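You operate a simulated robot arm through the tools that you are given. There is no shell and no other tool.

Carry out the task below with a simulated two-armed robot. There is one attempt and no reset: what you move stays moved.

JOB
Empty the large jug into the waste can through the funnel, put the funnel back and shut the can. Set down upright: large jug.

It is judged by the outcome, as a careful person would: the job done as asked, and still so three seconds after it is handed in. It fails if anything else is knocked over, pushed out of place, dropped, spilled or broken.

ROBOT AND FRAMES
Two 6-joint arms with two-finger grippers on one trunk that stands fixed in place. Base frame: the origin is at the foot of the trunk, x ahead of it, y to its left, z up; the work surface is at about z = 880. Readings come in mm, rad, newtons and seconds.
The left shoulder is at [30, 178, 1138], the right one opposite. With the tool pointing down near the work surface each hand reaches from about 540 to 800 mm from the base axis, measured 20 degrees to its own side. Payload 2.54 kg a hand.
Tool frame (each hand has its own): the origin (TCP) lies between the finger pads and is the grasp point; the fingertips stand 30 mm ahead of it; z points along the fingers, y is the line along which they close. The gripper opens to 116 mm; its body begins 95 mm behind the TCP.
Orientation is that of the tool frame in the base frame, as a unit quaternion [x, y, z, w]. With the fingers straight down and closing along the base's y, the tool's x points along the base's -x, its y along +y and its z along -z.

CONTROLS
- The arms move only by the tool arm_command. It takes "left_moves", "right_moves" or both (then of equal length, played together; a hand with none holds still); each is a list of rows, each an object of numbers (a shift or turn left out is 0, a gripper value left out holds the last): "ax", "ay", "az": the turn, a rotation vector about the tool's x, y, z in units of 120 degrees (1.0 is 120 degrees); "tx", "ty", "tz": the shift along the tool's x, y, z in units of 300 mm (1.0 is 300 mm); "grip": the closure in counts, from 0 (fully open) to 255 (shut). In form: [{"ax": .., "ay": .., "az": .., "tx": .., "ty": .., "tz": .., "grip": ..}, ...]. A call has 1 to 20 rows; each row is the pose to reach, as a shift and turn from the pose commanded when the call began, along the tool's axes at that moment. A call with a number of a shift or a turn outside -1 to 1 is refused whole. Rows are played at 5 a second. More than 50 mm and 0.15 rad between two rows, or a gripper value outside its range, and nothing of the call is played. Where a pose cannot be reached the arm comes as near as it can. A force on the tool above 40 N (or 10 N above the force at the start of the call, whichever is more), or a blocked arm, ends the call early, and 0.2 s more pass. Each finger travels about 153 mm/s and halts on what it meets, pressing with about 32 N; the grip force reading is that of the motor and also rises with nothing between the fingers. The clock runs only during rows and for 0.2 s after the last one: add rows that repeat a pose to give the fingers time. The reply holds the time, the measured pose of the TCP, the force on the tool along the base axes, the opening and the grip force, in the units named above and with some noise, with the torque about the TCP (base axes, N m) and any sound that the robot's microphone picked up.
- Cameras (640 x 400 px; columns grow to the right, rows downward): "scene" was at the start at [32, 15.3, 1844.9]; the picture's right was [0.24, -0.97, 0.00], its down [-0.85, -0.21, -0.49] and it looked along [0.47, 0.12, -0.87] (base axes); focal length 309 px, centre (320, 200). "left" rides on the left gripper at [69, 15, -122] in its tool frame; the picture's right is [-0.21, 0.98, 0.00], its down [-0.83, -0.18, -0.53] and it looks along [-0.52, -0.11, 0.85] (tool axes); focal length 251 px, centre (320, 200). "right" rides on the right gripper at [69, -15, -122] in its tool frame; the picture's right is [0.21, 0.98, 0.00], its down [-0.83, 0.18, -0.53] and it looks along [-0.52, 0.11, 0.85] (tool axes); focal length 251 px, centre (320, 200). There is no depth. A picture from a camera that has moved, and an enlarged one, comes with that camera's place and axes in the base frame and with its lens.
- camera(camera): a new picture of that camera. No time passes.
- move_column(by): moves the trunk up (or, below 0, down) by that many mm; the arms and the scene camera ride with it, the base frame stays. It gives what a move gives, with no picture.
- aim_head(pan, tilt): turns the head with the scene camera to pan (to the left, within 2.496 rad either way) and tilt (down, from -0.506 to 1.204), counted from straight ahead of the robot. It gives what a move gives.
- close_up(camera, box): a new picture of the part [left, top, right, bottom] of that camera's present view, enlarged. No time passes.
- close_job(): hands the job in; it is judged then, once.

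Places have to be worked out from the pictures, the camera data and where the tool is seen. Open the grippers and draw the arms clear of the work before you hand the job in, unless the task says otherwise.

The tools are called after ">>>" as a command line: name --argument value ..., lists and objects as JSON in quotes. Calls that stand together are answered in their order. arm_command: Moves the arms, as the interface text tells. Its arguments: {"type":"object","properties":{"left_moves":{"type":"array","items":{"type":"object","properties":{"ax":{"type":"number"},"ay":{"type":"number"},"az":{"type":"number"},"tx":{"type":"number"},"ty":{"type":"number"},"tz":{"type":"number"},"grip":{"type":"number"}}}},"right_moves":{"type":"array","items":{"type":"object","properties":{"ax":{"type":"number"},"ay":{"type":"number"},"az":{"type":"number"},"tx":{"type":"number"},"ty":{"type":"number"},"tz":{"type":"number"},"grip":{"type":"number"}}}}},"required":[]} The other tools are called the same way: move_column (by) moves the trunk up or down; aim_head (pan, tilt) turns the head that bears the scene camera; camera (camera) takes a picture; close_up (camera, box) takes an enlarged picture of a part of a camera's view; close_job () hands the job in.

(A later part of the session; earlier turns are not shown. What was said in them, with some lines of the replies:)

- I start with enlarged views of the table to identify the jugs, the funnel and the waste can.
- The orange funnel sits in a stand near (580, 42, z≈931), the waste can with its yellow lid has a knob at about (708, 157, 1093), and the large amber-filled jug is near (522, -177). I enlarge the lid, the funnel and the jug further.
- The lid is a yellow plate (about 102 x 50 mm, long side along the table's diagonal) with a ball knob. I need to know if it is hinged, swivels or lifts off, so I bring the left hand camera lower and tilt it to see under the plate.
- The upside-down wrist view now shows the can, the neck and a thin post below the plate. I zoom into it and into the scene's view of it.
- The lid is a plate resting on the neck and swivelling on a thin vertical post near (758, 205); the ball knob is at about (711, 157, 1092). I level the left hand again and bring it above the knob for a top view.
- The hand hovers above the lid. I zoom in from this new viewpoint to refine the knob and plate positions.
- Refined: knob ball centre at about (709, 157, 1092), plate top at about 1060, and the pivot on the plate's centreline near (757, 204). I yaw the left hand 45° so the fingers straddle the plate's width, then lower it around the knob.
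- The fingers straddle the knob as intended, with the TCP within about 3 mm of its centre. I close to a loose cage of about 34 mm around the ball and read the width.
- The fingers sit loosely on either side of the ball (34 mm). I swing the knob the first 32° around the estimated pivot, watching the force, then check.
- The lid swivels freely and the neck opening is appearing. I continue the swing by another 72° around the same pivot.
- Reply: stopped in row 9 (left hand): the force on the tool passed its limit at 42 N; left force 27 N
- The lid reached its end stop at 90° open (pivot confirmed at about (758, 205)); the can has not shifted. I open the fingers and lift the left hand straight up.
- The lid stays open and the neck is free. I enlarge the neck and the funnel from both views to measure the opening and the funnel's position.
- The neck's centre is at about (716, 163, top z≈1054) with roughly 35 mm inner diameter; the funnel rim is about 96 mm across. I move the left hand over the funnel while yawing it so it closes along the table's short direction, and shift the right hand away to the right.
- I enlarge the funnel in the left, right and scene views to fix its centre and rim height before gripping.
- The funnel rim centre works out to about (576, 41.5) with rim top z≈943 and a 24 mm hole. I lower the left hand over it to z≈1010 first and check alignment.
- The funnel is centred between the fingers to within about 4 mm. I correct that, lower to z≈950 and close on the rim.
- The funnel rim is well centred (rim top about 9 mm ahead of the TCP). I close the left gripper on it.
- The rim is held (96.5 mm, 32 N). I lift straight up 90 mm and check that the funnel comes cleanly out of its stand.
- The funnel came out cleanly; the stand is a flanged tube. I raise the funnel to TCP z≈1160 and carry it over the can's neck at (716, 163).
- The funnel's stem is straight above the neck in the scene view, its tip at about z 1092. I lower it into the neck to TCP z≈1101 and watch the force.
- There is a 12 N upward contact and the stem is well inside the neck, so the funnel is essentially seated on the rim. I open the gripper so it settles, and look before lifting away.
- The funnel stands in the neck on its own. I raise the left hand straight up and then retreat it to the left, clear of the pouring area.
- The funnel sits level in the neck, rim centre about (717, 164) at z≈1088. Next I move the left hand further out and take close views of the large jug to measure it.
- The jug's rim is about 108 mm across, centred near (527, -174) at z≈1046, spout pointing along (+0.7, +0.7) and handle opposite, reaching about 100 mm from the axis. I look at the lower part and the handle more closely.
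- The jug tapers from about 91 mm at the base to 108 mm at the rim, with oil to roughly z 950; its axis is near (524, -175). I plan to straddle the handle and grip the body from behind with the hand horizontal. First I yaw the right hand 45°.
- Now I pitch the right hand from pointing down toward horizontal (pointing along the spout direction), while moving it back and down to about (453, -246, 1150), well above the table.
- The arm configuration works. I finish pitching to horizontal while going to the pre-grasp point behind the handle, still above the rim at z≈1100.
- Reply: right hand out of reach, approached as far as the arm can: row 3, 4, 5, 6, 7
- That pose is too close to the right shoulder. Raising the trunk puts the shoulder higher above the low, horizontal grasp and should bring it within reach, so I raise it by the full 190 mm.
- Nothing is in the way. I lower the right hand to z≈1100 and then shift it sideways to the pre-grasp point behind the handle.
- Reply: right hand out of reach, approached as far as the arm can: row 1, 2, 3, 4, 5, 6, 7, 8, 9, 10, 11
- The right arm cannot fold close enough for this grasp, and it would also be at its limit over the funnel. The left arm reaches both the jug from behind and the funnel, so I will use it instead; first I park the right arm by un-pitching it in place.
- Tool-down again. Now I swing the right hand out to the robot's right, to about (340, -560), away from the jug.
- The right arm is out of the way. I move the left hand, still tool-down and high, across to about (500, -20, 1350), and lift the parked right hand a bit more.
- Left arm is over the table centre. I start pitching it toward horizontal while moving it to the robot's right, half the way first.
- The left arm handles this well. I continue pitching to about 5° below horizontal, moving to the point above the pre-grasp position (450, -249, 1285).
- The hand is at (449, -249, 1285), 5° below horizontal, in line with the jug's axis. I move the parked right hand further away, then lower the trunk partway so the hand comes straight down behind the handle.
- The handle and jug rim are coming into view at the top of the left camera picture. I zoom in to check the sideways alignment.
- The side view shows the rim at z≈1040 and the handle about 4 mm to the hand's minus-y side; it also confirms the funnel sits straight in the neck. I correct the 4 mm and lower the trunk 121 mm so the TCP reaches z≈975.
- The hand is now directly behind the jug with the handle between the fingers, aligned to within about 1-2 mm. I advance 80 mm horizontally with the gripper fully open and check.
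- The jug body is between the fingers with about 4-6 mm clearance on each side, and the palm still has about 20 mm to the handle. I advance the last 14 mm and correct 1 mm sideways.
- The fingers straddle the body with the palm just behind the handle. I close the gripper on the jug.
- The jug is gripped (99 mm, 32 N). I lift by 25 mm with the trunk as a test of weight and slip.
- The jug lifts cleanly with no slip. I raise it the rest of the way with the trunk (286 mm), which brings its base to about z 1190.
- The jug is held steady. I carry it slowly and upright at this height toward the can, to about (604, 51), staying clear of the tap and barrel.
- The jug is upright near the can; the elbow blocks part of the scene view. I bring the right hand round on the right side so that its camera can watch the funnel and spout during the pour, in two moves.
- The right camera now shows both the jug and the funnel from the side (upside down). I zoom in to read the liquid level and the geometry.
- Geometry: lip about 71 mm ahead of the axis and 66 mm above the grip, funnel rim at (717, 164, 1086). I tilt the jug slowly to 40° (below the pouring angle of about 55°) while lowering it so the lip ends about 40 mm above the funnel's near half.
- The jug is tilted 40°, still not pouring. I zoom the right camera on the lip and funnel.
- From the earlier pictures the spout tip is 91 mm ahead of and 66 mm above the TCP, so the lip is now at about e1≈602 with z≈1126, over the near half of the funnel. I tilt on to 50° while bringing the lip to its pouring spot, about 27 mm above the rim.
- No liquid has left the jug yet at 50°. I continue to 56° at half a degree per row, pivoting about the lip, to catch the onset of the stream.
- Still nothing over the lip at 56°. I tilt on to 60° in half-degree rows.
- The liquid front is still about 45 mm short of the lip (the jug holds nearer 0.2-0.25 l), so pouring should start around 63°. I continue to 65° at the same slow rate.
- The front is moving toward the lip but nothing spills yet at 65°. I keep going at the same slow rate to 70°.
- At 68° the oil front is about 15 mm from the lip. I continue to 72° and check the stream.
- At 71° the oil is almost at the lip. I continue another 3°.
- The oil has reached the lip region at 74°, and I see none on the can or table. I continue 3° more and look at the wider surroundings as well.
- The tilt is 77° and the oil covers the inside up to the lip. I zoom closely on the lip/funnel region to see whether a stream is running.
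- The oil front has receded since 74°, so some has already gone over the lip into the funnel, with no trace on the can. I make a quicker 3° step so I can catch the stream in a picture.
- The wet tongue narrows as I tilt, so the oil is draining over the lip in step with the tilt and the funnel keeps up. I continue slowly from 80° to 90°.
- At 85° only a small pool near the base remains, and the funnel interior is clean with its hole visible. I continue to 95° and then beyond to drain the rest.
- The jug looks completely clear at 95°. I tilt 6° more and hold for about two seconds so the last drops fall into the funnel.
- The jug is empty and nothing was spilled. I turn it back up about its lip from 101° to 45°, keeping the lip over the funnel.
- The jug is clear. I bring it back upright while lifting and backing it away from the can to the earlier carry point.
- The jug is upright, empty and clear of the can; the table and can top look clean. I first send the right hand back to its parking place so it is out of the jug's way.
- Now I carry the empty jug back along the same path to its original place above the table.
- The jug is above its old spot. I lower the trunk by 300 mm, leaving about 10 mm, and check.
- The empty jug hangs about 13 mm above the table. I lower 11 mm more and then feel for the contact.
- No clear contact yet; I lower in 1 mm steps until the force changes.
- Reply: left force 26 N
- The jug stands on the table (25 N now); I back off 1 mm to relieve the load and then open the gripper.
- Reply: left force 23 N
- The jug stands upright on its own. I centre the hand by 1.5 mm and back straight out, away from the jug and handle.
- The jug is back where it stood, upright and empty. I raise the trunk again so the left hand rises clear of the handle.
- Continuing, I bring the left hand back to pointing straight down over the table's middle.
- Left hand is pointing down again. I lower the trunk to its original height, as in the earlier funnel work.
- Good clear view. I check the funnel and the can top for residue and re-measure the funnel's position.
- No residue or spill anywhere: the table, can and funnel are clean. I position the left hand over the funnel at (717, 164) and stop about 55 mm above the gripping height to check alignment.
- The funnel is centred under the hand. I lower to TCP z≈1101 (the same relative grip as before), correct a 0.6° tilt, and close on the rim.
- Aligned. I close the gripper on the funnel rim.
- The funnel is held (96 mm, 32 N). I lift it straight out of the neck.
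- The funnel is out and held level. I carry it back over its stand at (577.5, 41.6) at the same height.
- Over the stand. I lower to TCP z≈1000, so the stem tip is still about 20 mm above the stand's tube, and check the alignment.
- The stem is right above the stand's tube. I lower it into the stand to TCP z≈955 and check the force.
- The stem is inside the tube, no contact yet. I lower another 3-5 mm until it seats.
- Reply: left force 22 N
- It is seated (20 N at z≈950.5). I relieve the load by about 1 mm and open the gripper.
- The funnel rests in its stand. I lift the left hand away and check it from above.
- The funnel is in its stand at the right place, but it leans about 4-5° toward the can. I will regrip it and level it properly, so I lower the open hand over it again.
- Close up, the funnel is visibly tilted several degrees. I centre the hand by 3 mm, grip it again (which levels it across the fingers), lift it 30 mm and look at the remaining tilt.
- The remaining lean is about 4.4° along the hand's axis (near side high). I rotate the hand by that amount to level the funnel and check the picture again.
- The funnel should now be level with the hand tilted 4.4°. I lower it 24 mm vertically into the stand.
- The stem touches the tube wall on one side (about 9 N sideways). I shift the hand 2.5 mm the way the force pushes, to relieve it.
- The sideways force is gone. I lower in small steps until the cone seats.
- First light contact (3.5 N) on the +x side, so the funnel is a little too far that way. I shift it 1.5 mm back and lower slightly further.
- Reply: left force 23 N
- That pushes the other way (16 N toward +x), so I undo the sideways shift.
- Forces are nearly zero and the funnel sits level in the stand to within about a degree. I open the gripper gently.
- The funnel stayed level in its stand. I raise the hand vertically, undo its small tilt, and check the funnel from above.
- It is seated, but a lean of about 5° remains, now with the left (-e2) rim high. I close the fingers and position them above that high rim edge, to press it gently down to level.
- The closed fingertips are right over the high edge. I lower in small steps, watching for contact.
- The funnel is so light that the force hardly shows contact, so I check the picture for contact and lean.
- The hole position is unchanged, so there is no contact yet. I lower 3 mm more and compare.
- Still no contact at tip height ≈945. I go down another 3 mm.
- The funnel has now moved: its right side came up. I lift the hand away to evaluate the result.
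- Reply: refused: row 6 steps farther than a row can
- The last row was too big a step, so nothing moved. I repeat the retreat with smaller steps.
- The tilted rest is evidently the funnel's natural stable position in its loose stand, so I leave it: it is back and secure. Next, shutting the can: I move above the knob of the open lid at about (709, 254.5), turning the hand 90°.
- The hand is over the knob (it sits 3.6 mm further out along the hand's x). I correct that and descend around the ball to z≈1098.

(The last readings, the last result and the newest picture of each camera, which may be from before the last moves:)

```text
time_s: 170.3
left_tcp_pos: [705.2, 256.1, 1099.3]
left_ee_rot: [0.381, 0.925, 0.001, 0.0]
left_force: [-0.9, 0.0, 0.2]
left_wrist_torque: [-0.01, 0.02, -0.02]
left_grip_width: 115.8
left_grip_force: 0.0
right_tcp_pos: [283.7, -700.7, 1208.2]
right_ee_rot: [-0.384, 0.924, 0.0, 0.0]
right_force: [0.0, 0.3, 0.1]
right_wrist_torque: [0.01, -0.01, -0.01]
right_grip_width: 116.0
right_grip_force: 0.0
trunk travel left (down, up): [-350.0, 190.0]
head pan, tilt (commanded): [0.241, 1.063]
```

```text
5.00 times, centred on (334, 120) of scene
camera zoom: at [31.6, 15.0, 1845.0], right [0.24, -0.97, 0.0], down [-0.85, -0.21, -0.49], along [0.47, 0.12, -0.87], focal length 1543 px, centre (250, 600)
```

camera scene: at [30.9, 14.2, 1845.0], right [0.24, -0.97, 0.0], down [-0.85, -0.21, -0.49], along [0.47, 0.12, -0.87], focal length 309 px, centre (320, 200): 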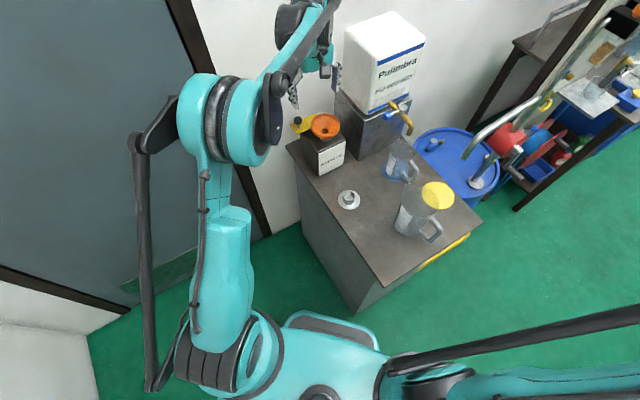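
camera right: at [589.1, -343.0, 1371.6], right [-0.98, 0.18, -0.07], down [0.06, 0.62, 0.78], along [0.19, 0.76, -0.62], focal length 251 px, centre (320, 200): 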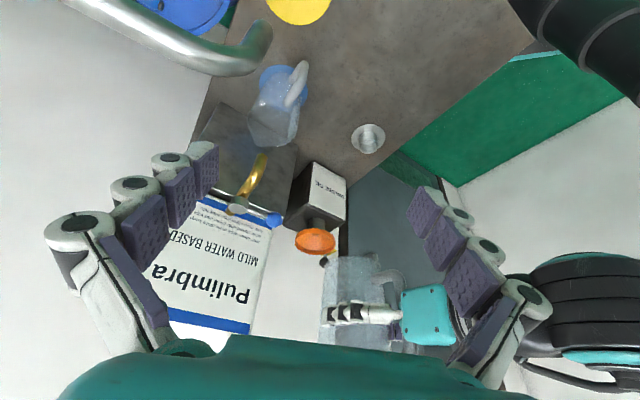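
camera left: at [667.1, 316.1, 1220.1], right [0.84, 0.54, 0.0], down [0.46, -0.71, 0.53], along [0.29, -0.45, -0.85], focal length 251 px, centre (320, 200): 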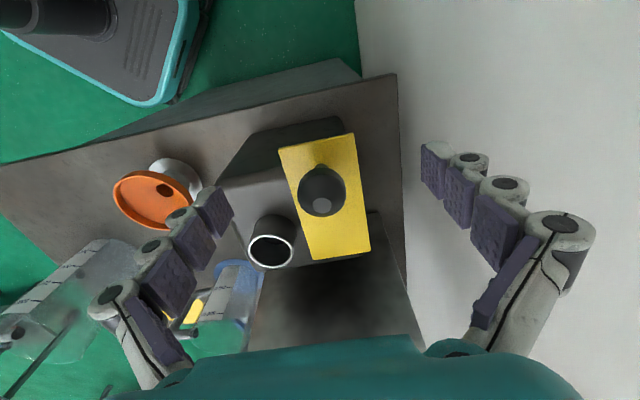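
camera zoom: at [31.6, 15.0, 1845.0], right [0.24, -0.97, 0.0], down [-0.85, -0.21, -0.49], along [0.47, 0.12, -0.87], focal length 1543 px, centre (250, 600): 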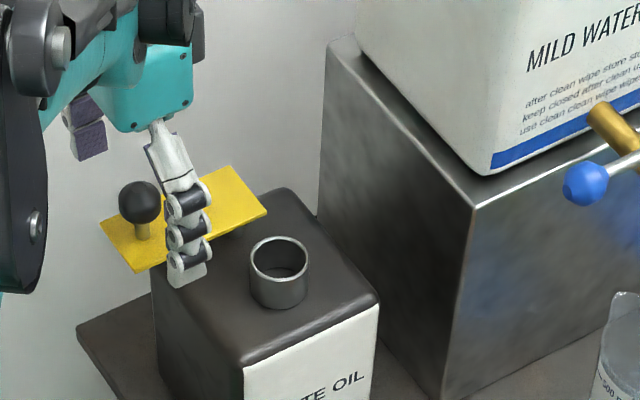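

The ball is centred between the fingers. I close to the 34 mm cage and begin swinging the lid back around its pivot.

>>> arm_command --left_moves '[{"grip": 180}, {"grip": 180}, {"grip": 180}, {"az": -0.0333, "tx": -0.0006, "ty": -0.0164, "grip": 180}, {"az": -0.0667, "tx": -0.0023, "ty": -0.0327, "grip": 180}, {"az": -0.1333, "tx": -0.0091, "ty": -0.0648, "grip": 180}, {"az": -0.2, "tx": -0.0203, "ty": -0.0956, "grip": 180}, {"az": -0.2667, "tx": -0.0357, "ty": -0.1245, "grip": 180}, {"az": -0.3333, "tx": -0.055, "ty": -0.1511, "grip": 180}]'

>>> camera --camera "left"

>>> close_up --camera "scene" --box '[270, 80, 398, 160]'

```text
time_s: 172.3
left_tcp_pos: [684.5, 212.0, 1099.9]
left_ee_rot: [0.041, 0.999, 0.0, 0.0]
left_force: [-0.6, 1.4, -1.6]
left_wrist_torque: [0.0, -0.01, 0.01]
left_grip_width: 34.8
left_grip_force: 0.5
right_tcp_pos: [285.3, -699.9, 1209.2]
right_ee_rot: [-0.384, 0.923, 0.001, -0.001]
right_force: [-0.3, -0.5, -0.9]
right_wrist_torque: [0.03, 0.0, 0.03]
right_grip_width: 116.0
right_grip_force: 0.0
trunk travel left (down, up): [-350.0, 190.0]
head pan, tilt (commanded): [0.241, 1.063]
```

```text
taken
camera left: at [618.1, 233.9, 1220.2], right [0.29, 0.96, 0.0], down [0.81, -0.25, 0.53], along [0.51, -0.16, -0.85], focal length 251 px, centre (320, 200)
```

left: 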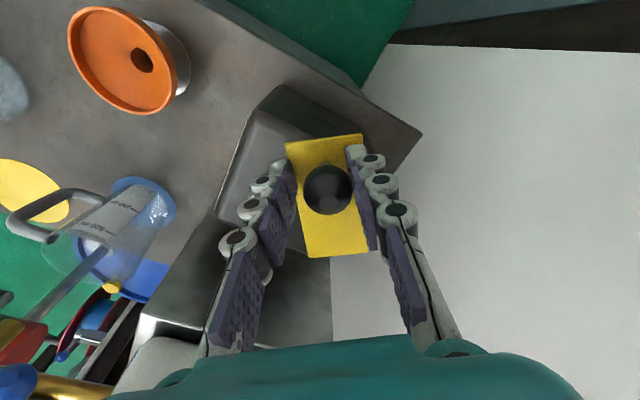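

```text
5.00 times, centred on (334, 120) of scene
camera zoom: at [32.1, 14.9, 1844.9], right [0.24, -0.97, 0.0], down [-0.85, -0.21, -0.49], along [0.47, 0.12, -0.87], focal length 1543 px, centre (250, 600)
```

zoom: 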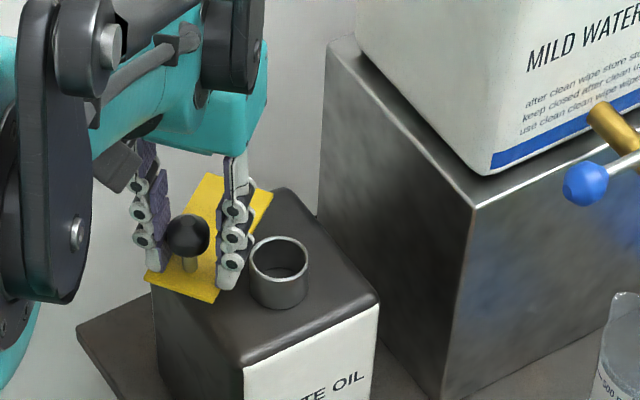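

The lid follows well. I continue the swing by another 44°.

>>> arm_command --left_moves '[{"az": -0.0667, "tx": -0.0023, "ty": -0.0327, "grip": 180}, {"az": -0.1333, "tx": -0.0091, "ty": -0.0648, "grip": 180}, {"az": -0.2, "tx": -0.0203, "ty": -0.0956, "grip": 180}, {"az": -0.2667, "tx": -0.0357, "ty": -0.1245, "grip": 180}, {"az": -0.3333, "tx": -0.055, "ty": -0.1511, "grip": 180}, {"az": -0.3667, "tx": -0.066, "ty": -0.1633, "grip": 180}]'

>>> camera --camera "left"

>>> close_up --camera "scene" --box '[290, 90, 370, 140]'

```text
time_s: 173.7
left_tcp_pos: [700.8, 162.8, 1098.4]
left_ee_rot: [-0.336, 0.942, 0.0, 0.0]
left_force: [-1.3, 0.7, -1.6]
left_wrist_torque: [-0.03, 0.0, 0.02]
left_grip_width: 34.8
left_grip_force: 1.5
right_tcp_pos: [284.3, -701.4, 1209.2]
right_ee_rot: [-0.383, 0.924, 0.0, -0.001]
right_force: [0.2, 0.9, 0.9]
right_wrist_torque: [-0.04, -0.01, 0.02]
right_grip_width: 115.7
right_grip_force: 0.1
trunk travel left (down, up): [-350.0, 190.0]
head pan, tilt (commanded): [0.241, 1.063]
```

```text
taken
camera left: at [637.9, 130.8, 1219.8], right [-0.45, 0.89, 0.0], down [0.75, 0.38, 0.53], along [0.48, 0.24, -0.85], focal length 251 px, centre (320, 200)
```

left: 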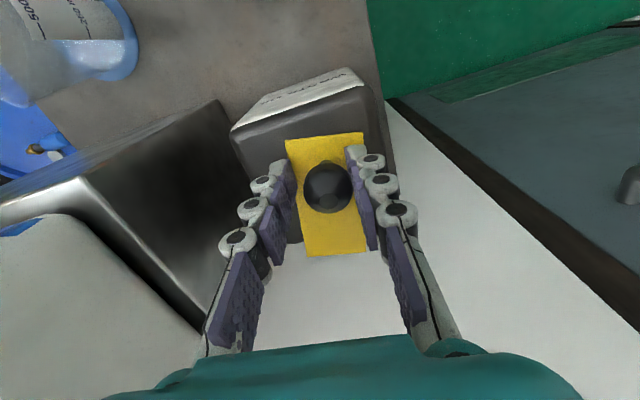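

```text
8.00 times, centred on (330, 115) of scene
camera zoom: at [32.2, 15.2, 1844.9], right [0.24, -0.97, 0.0], down [-0.85, -0.21, -0.49], along [0.47, 0.12, -0.87], focal length 2468 px, centre (240, 880)
```

zoom: 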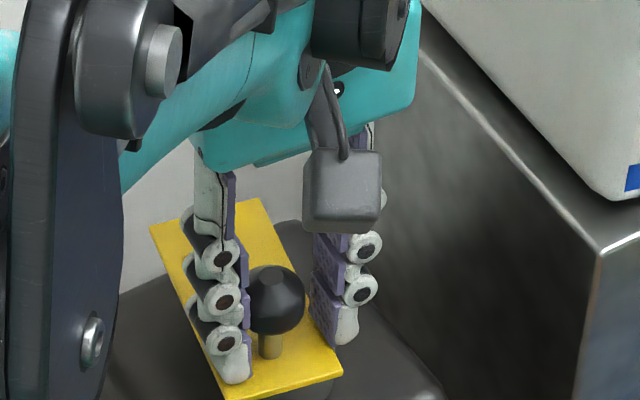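

Nearly closed (about 82°). I continue 6° and compare with the original closed position.

>>> arm_command --left_moves '[{"az": -0.025, "tx": -0.0003, "ty": -0.0123, "grip": 180}, {"az": -0.05, "tx": -0.0013, "ty": -0.0246, "grip": 180}, {"az": -0.05, "tx": -0.0013, "ty": -0.0246, "grip": 180}]'

>>> close_up --camera "scene" --box '[295, 105, 359, 145]'

>>> camera --camera "left"

```text
time_s: 174.5
left_tcp_pos: [704.6, 156.7, 1098.8]
left_ee_rot: [-0.384, 0.923, -0.001, 0.0]
left_force: [-0.4, 0.1, -0.3]
left_wrist_torque: [-0.01, -0.01, 0.01]
left_grip_width: 34.3
left_grip_force: 0.4
right_tcp_pos: [284.5, -701.2, 1209.4]
right_ee_rot: [-0.384, 0.923, 0.0, -0.001]
right_force: [1.3, -0.2, -0.3]
right_wrist_torque: [0.01, 0.03, 0.02]
right_grip_width: 115.9
right_grip_force: 0.0
trunk travel left (down, up): [-350.0, 190.0]
head pan, tilt (commanded): [0.241, 1.063]
```

```text
10.00 times, centred on (327, 125) of scene
camera zoom: at [31.9, 15.2, 1844.9], right [0.24, -0.97, 0.0], down [-0.85, -0.21, -0.49], along [0.47, 0.12, -0.87], focal length 3086 px, centre (250, 950)
```

zoom: 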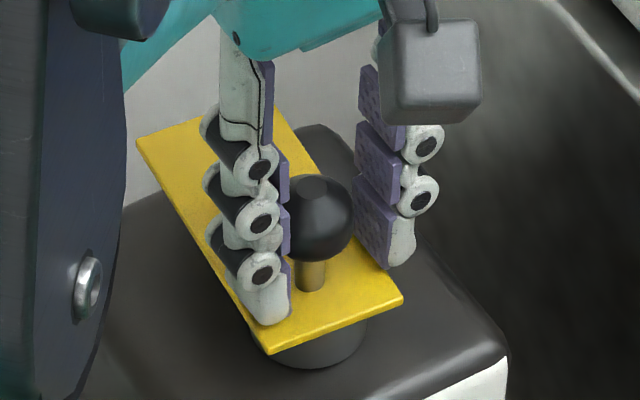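

```text
taken
camera left: at [646.7, 119.0, 1220.0], right [-0.54, 0.84, 0.0], down [0.71, 0.46, 0.53], along [0.45, 0.29, -0.85], focal length 251 px, centre (320, 200)
```

left: 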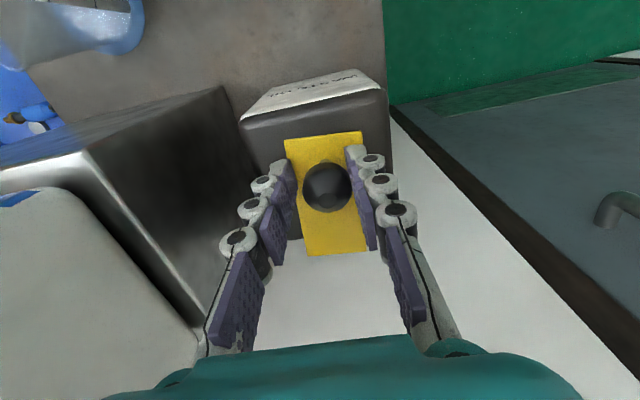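

The plate still needs about 4.5° more to match its original closed position. I turn it on by that much.

>>> arm_command --left_moves '[{"az": -0.019, "tx": -0.0002, "ty": -0.0092, "grip": 180}, {"az": -0.0375, "tx": -0.0007, "ty": -0.0184, "grip": 180}, {"az": -0.0375, "tx": -0.0007, "ty": -0.0184, "grip": 180}]'

>>> close_up --camera "scene" --box '[295, 105, 359, 145]'

```text
time_s: 175.3
left_tcp_pos: [708.9, 152.4, 1098.4]
left_ee_rot: [-0.421, 0.907, 0.0, 0.0]
left_force: [0.1, 0.0, 0.0]
left_wrist_torque: [-0.01, -0.02, 0.02]
left_grip_width: 34.3
left_grip_force: 0.9
right_tcp_pos: [283.4, -700.0, 1210.5]
right_ee_rot: [-0.384, 0.923, 0.0, -0.001]
right_force: [-0.4, -0.1, -1.1]
right_wrist_torque: [0.0, 0.0, 0.0]
right_grip_width: 115.9
right_grip_force: 0.1
trunk travel left (down, up): [-350.0, 190.0]
head pan, tilt (commanded): [0.241, 1.063]
```

```text
10.00 times, centred on (327, 125) of scene
camera zoom: at [32.0, 15.2, 1844.9], right [0.24, -0.97, 0.0], down [-0.85, -0.21, -0.49], along [0.47, 0.12, -0.87], focal length 3086 px, centre (250, 950)
```

zoom: 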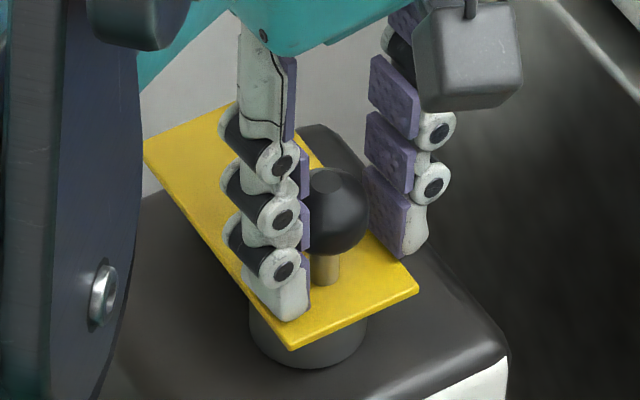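

It matches the original closed position to within about a degree. I add 1° and then release and lift away.

>>> arm_command --left_moves '[{"az": -0.0083, "ty": -0.0041, "grip": 180}, {"az": -0.0083, "ty": -0.0041, "grip": 180}, {"az": -0.0083, "ty": 0.0, "grip": 140}, {"az": -0.0083, "ty": 0.0, "grip": 0}, {"az": -0.0083, "ty": 0.0, "grip": 0}, {"az": -0.0083, "ty": 0.0, "tz": -0.1, "grip": 0}, {"az": -0.0083, "ty": 0.0, "tz": -0.25, "grip": 0}, {"az": -0.0083, "ty": 0.0, "tz": -0.4, "grip": 0}, {"az": -0.0083, "ty": 0.0, "tz": -0.4, "grip": 0}]'

>>> close_up --camera "scene" --box '[295, 105, 359, 145]'

>>> camera --camera "left"

```text
time_s: 177.3
left_tcp_pos: [710.2, 153.8, 1219.9]
left_ee_rot: [-0.428, 0.904, 0.0, 0.0]
left_force: [0.1, 0.0, -0.6]
left_wrist_torque: [-0.03, -0.02, -0.04]
left_grip_width: 116.2
left_grip_force: 0.0
right_tcp_pos: [284.9, -700.2, 1208.6]
right_ee_rot: [-0.384, 0.924, 0.0, -0.001]
right_force: [0.6, 0.6, 0.2]
right_wrist_torque: [0.02, 0.01, 0.04]
right_grip_width: 116.0
right_grip_force: 0.0
trunk travel left (down, up): [-350.0, 190.0]
head pan, tilt (commanded): [0.241, 1.063]
```

```text
10.00 times, centred on (327, 125) of scene
camera zoom: at [32.7, 15.2, 1844.9], right [0.24, -0.97, 0.0], down [-0.85, -0.21, -0.49], along [0.47, 0.12, -0.87], focal length 3086 px, centre (250, 950)
```

zoom: 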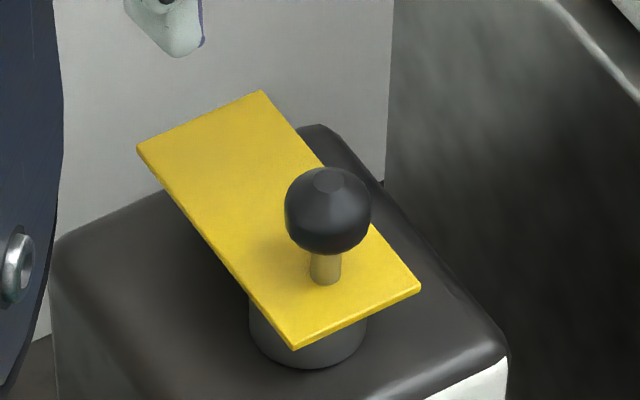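

```text
taken
camera left: at [654.8, 109.8, 1340.5], right [-0.62, 0.79, 0.0], down [0.66, 0.52, 0.53], along [0.42, 0.33, -0.85], focal length 251 px, centre (320, 200)
```

left: 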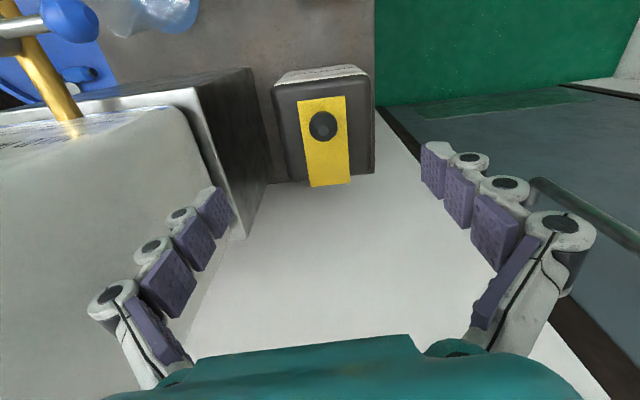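

The lid is exactly back on the neck. I draw the left arm back and away from the can, then inspect the whole scene.

>>> arm_command --left_moves '[{"tz": -0.1}, {"tx": 0.03, "ty": 0.1, "tz": -0.2}, {"tx": 0.06, "ty": 0.23, "tz": -0.22}, {"tx": 0.09, "ty": 0.36, "tz": -0.22}, {"tx": 0.12, "ty": 0.49, "tz": -0.22}, {"tx": 0.16, "ty": 0.62, "tz": -0.22}, {"tx": 0.197, "ty": 0.75, "tz": -0.22}, {"tx": 0.197, "ty": 0.75, "tz": -0.22}]'

>>> camera --camera "scene"

>>> close_up --camera "scene" --box '[280, 80, 480, 205]'

>>> close_up --camera "scene" --box '[320, 150, 480, 250]'

```text
time_s: 179.1
left_tcp_pos: [498.7, 251.1, 1284.6]
left_ee_rot: [-0.428, 0.904, 0.0, 0.0]
left_force: [0.0, 0.0, 0.4]
left_wrist_torque: [0.01, 0.04, -0.01]
left_grip_width: 116.0
left_grip_force: 0.0
right_tcp_pos: [286.2, -701.5, 1208.8]
right_ee_rot: [-0.384, 0.923, 0.0, 0.0]
right_force: [0.7, -0.1, 0.7]
right_wrist_torque: [0.01, 0.02, 0.01]
right_grip_width: 116.0
right_grip_force: 0.0
trunk travel left (down, up): [-350.0, 190.0]
head pan, tilt (commanded): [0.241, 1.063]
```

```text
taken
camera scene: at [33.7, 14.7, 1844.9], right [0.24, -0.97, 0.0], down [-0.85, -0.21, -0.48], along [0.47, 0.12, -0.87], focal length 309 px, centre (320, 200)
```

scene: 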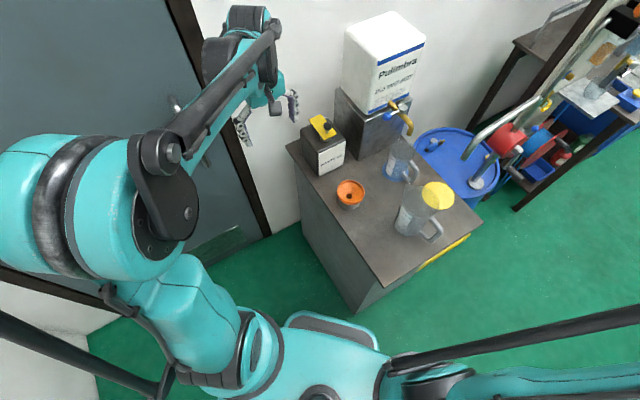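

```text
3.20 times, centred on (380, 142) of scene
camera zoom: at [33.7, 14.7, 1844.9], right [0.24, -0.97, 0.0], down [-0.85, -0.21, -0.48], along [0.47, 0.12, -0.87], focal length 987 px, centre (128, 384)
```

zoom: 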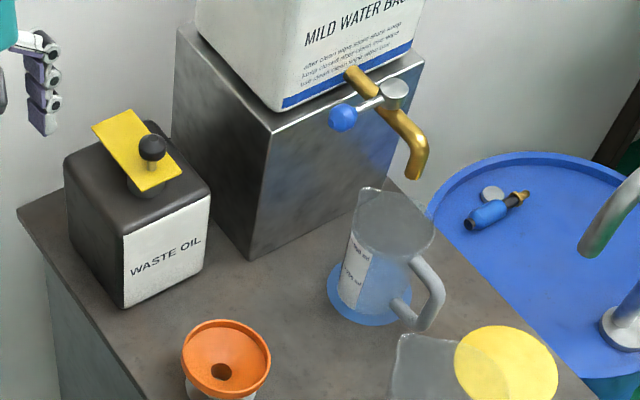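

```text
4.00 times, centred on (400, 200) of scene
camera zoom: at [33.7, 14.7, 1844.9], right [0.24, -0.97, 0.0], down [-0.85, -0.21, -0.48], along [0.47, 0.12, -0.87], focal length 1234 px, centre (0, 200)
```

zoom: 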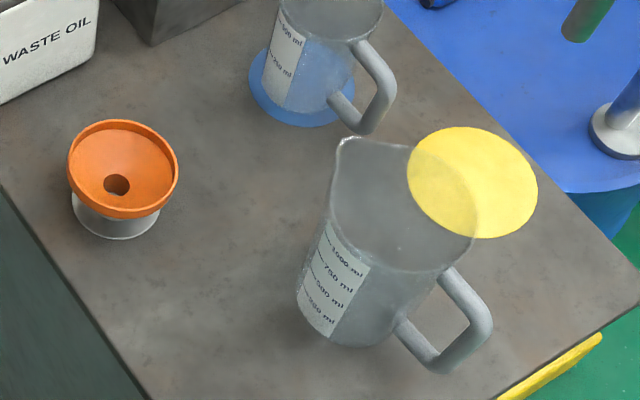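

The final view shows the can shut with the lid on its neck, the funnel in its stand, the large jug empty and upright in its place, everything else undisturbed, no spills, grippers open and both arms clear. I hand the job in.

>>> close_job

```text
The job is handed in.
```

The job is done and handed in. The large jug is empty, its oil poured through the funnel into the waste can. It stands upright in its old place.

- **Can:** the lid is swung back over the neck, in its original closed position.
- **Funnel:** it is back in its stand, but it leans about 5°. I tried twice to level it, and each time it settled back to that tilt because the stem sits loosely in the stand.
- **Surroundings:** I saw no spills, and everything else looked as it did at the start. The stand may have shifted by a millimetre or so while I worked the funnel back in.

Both grippers are open and the arms are clear of the table.
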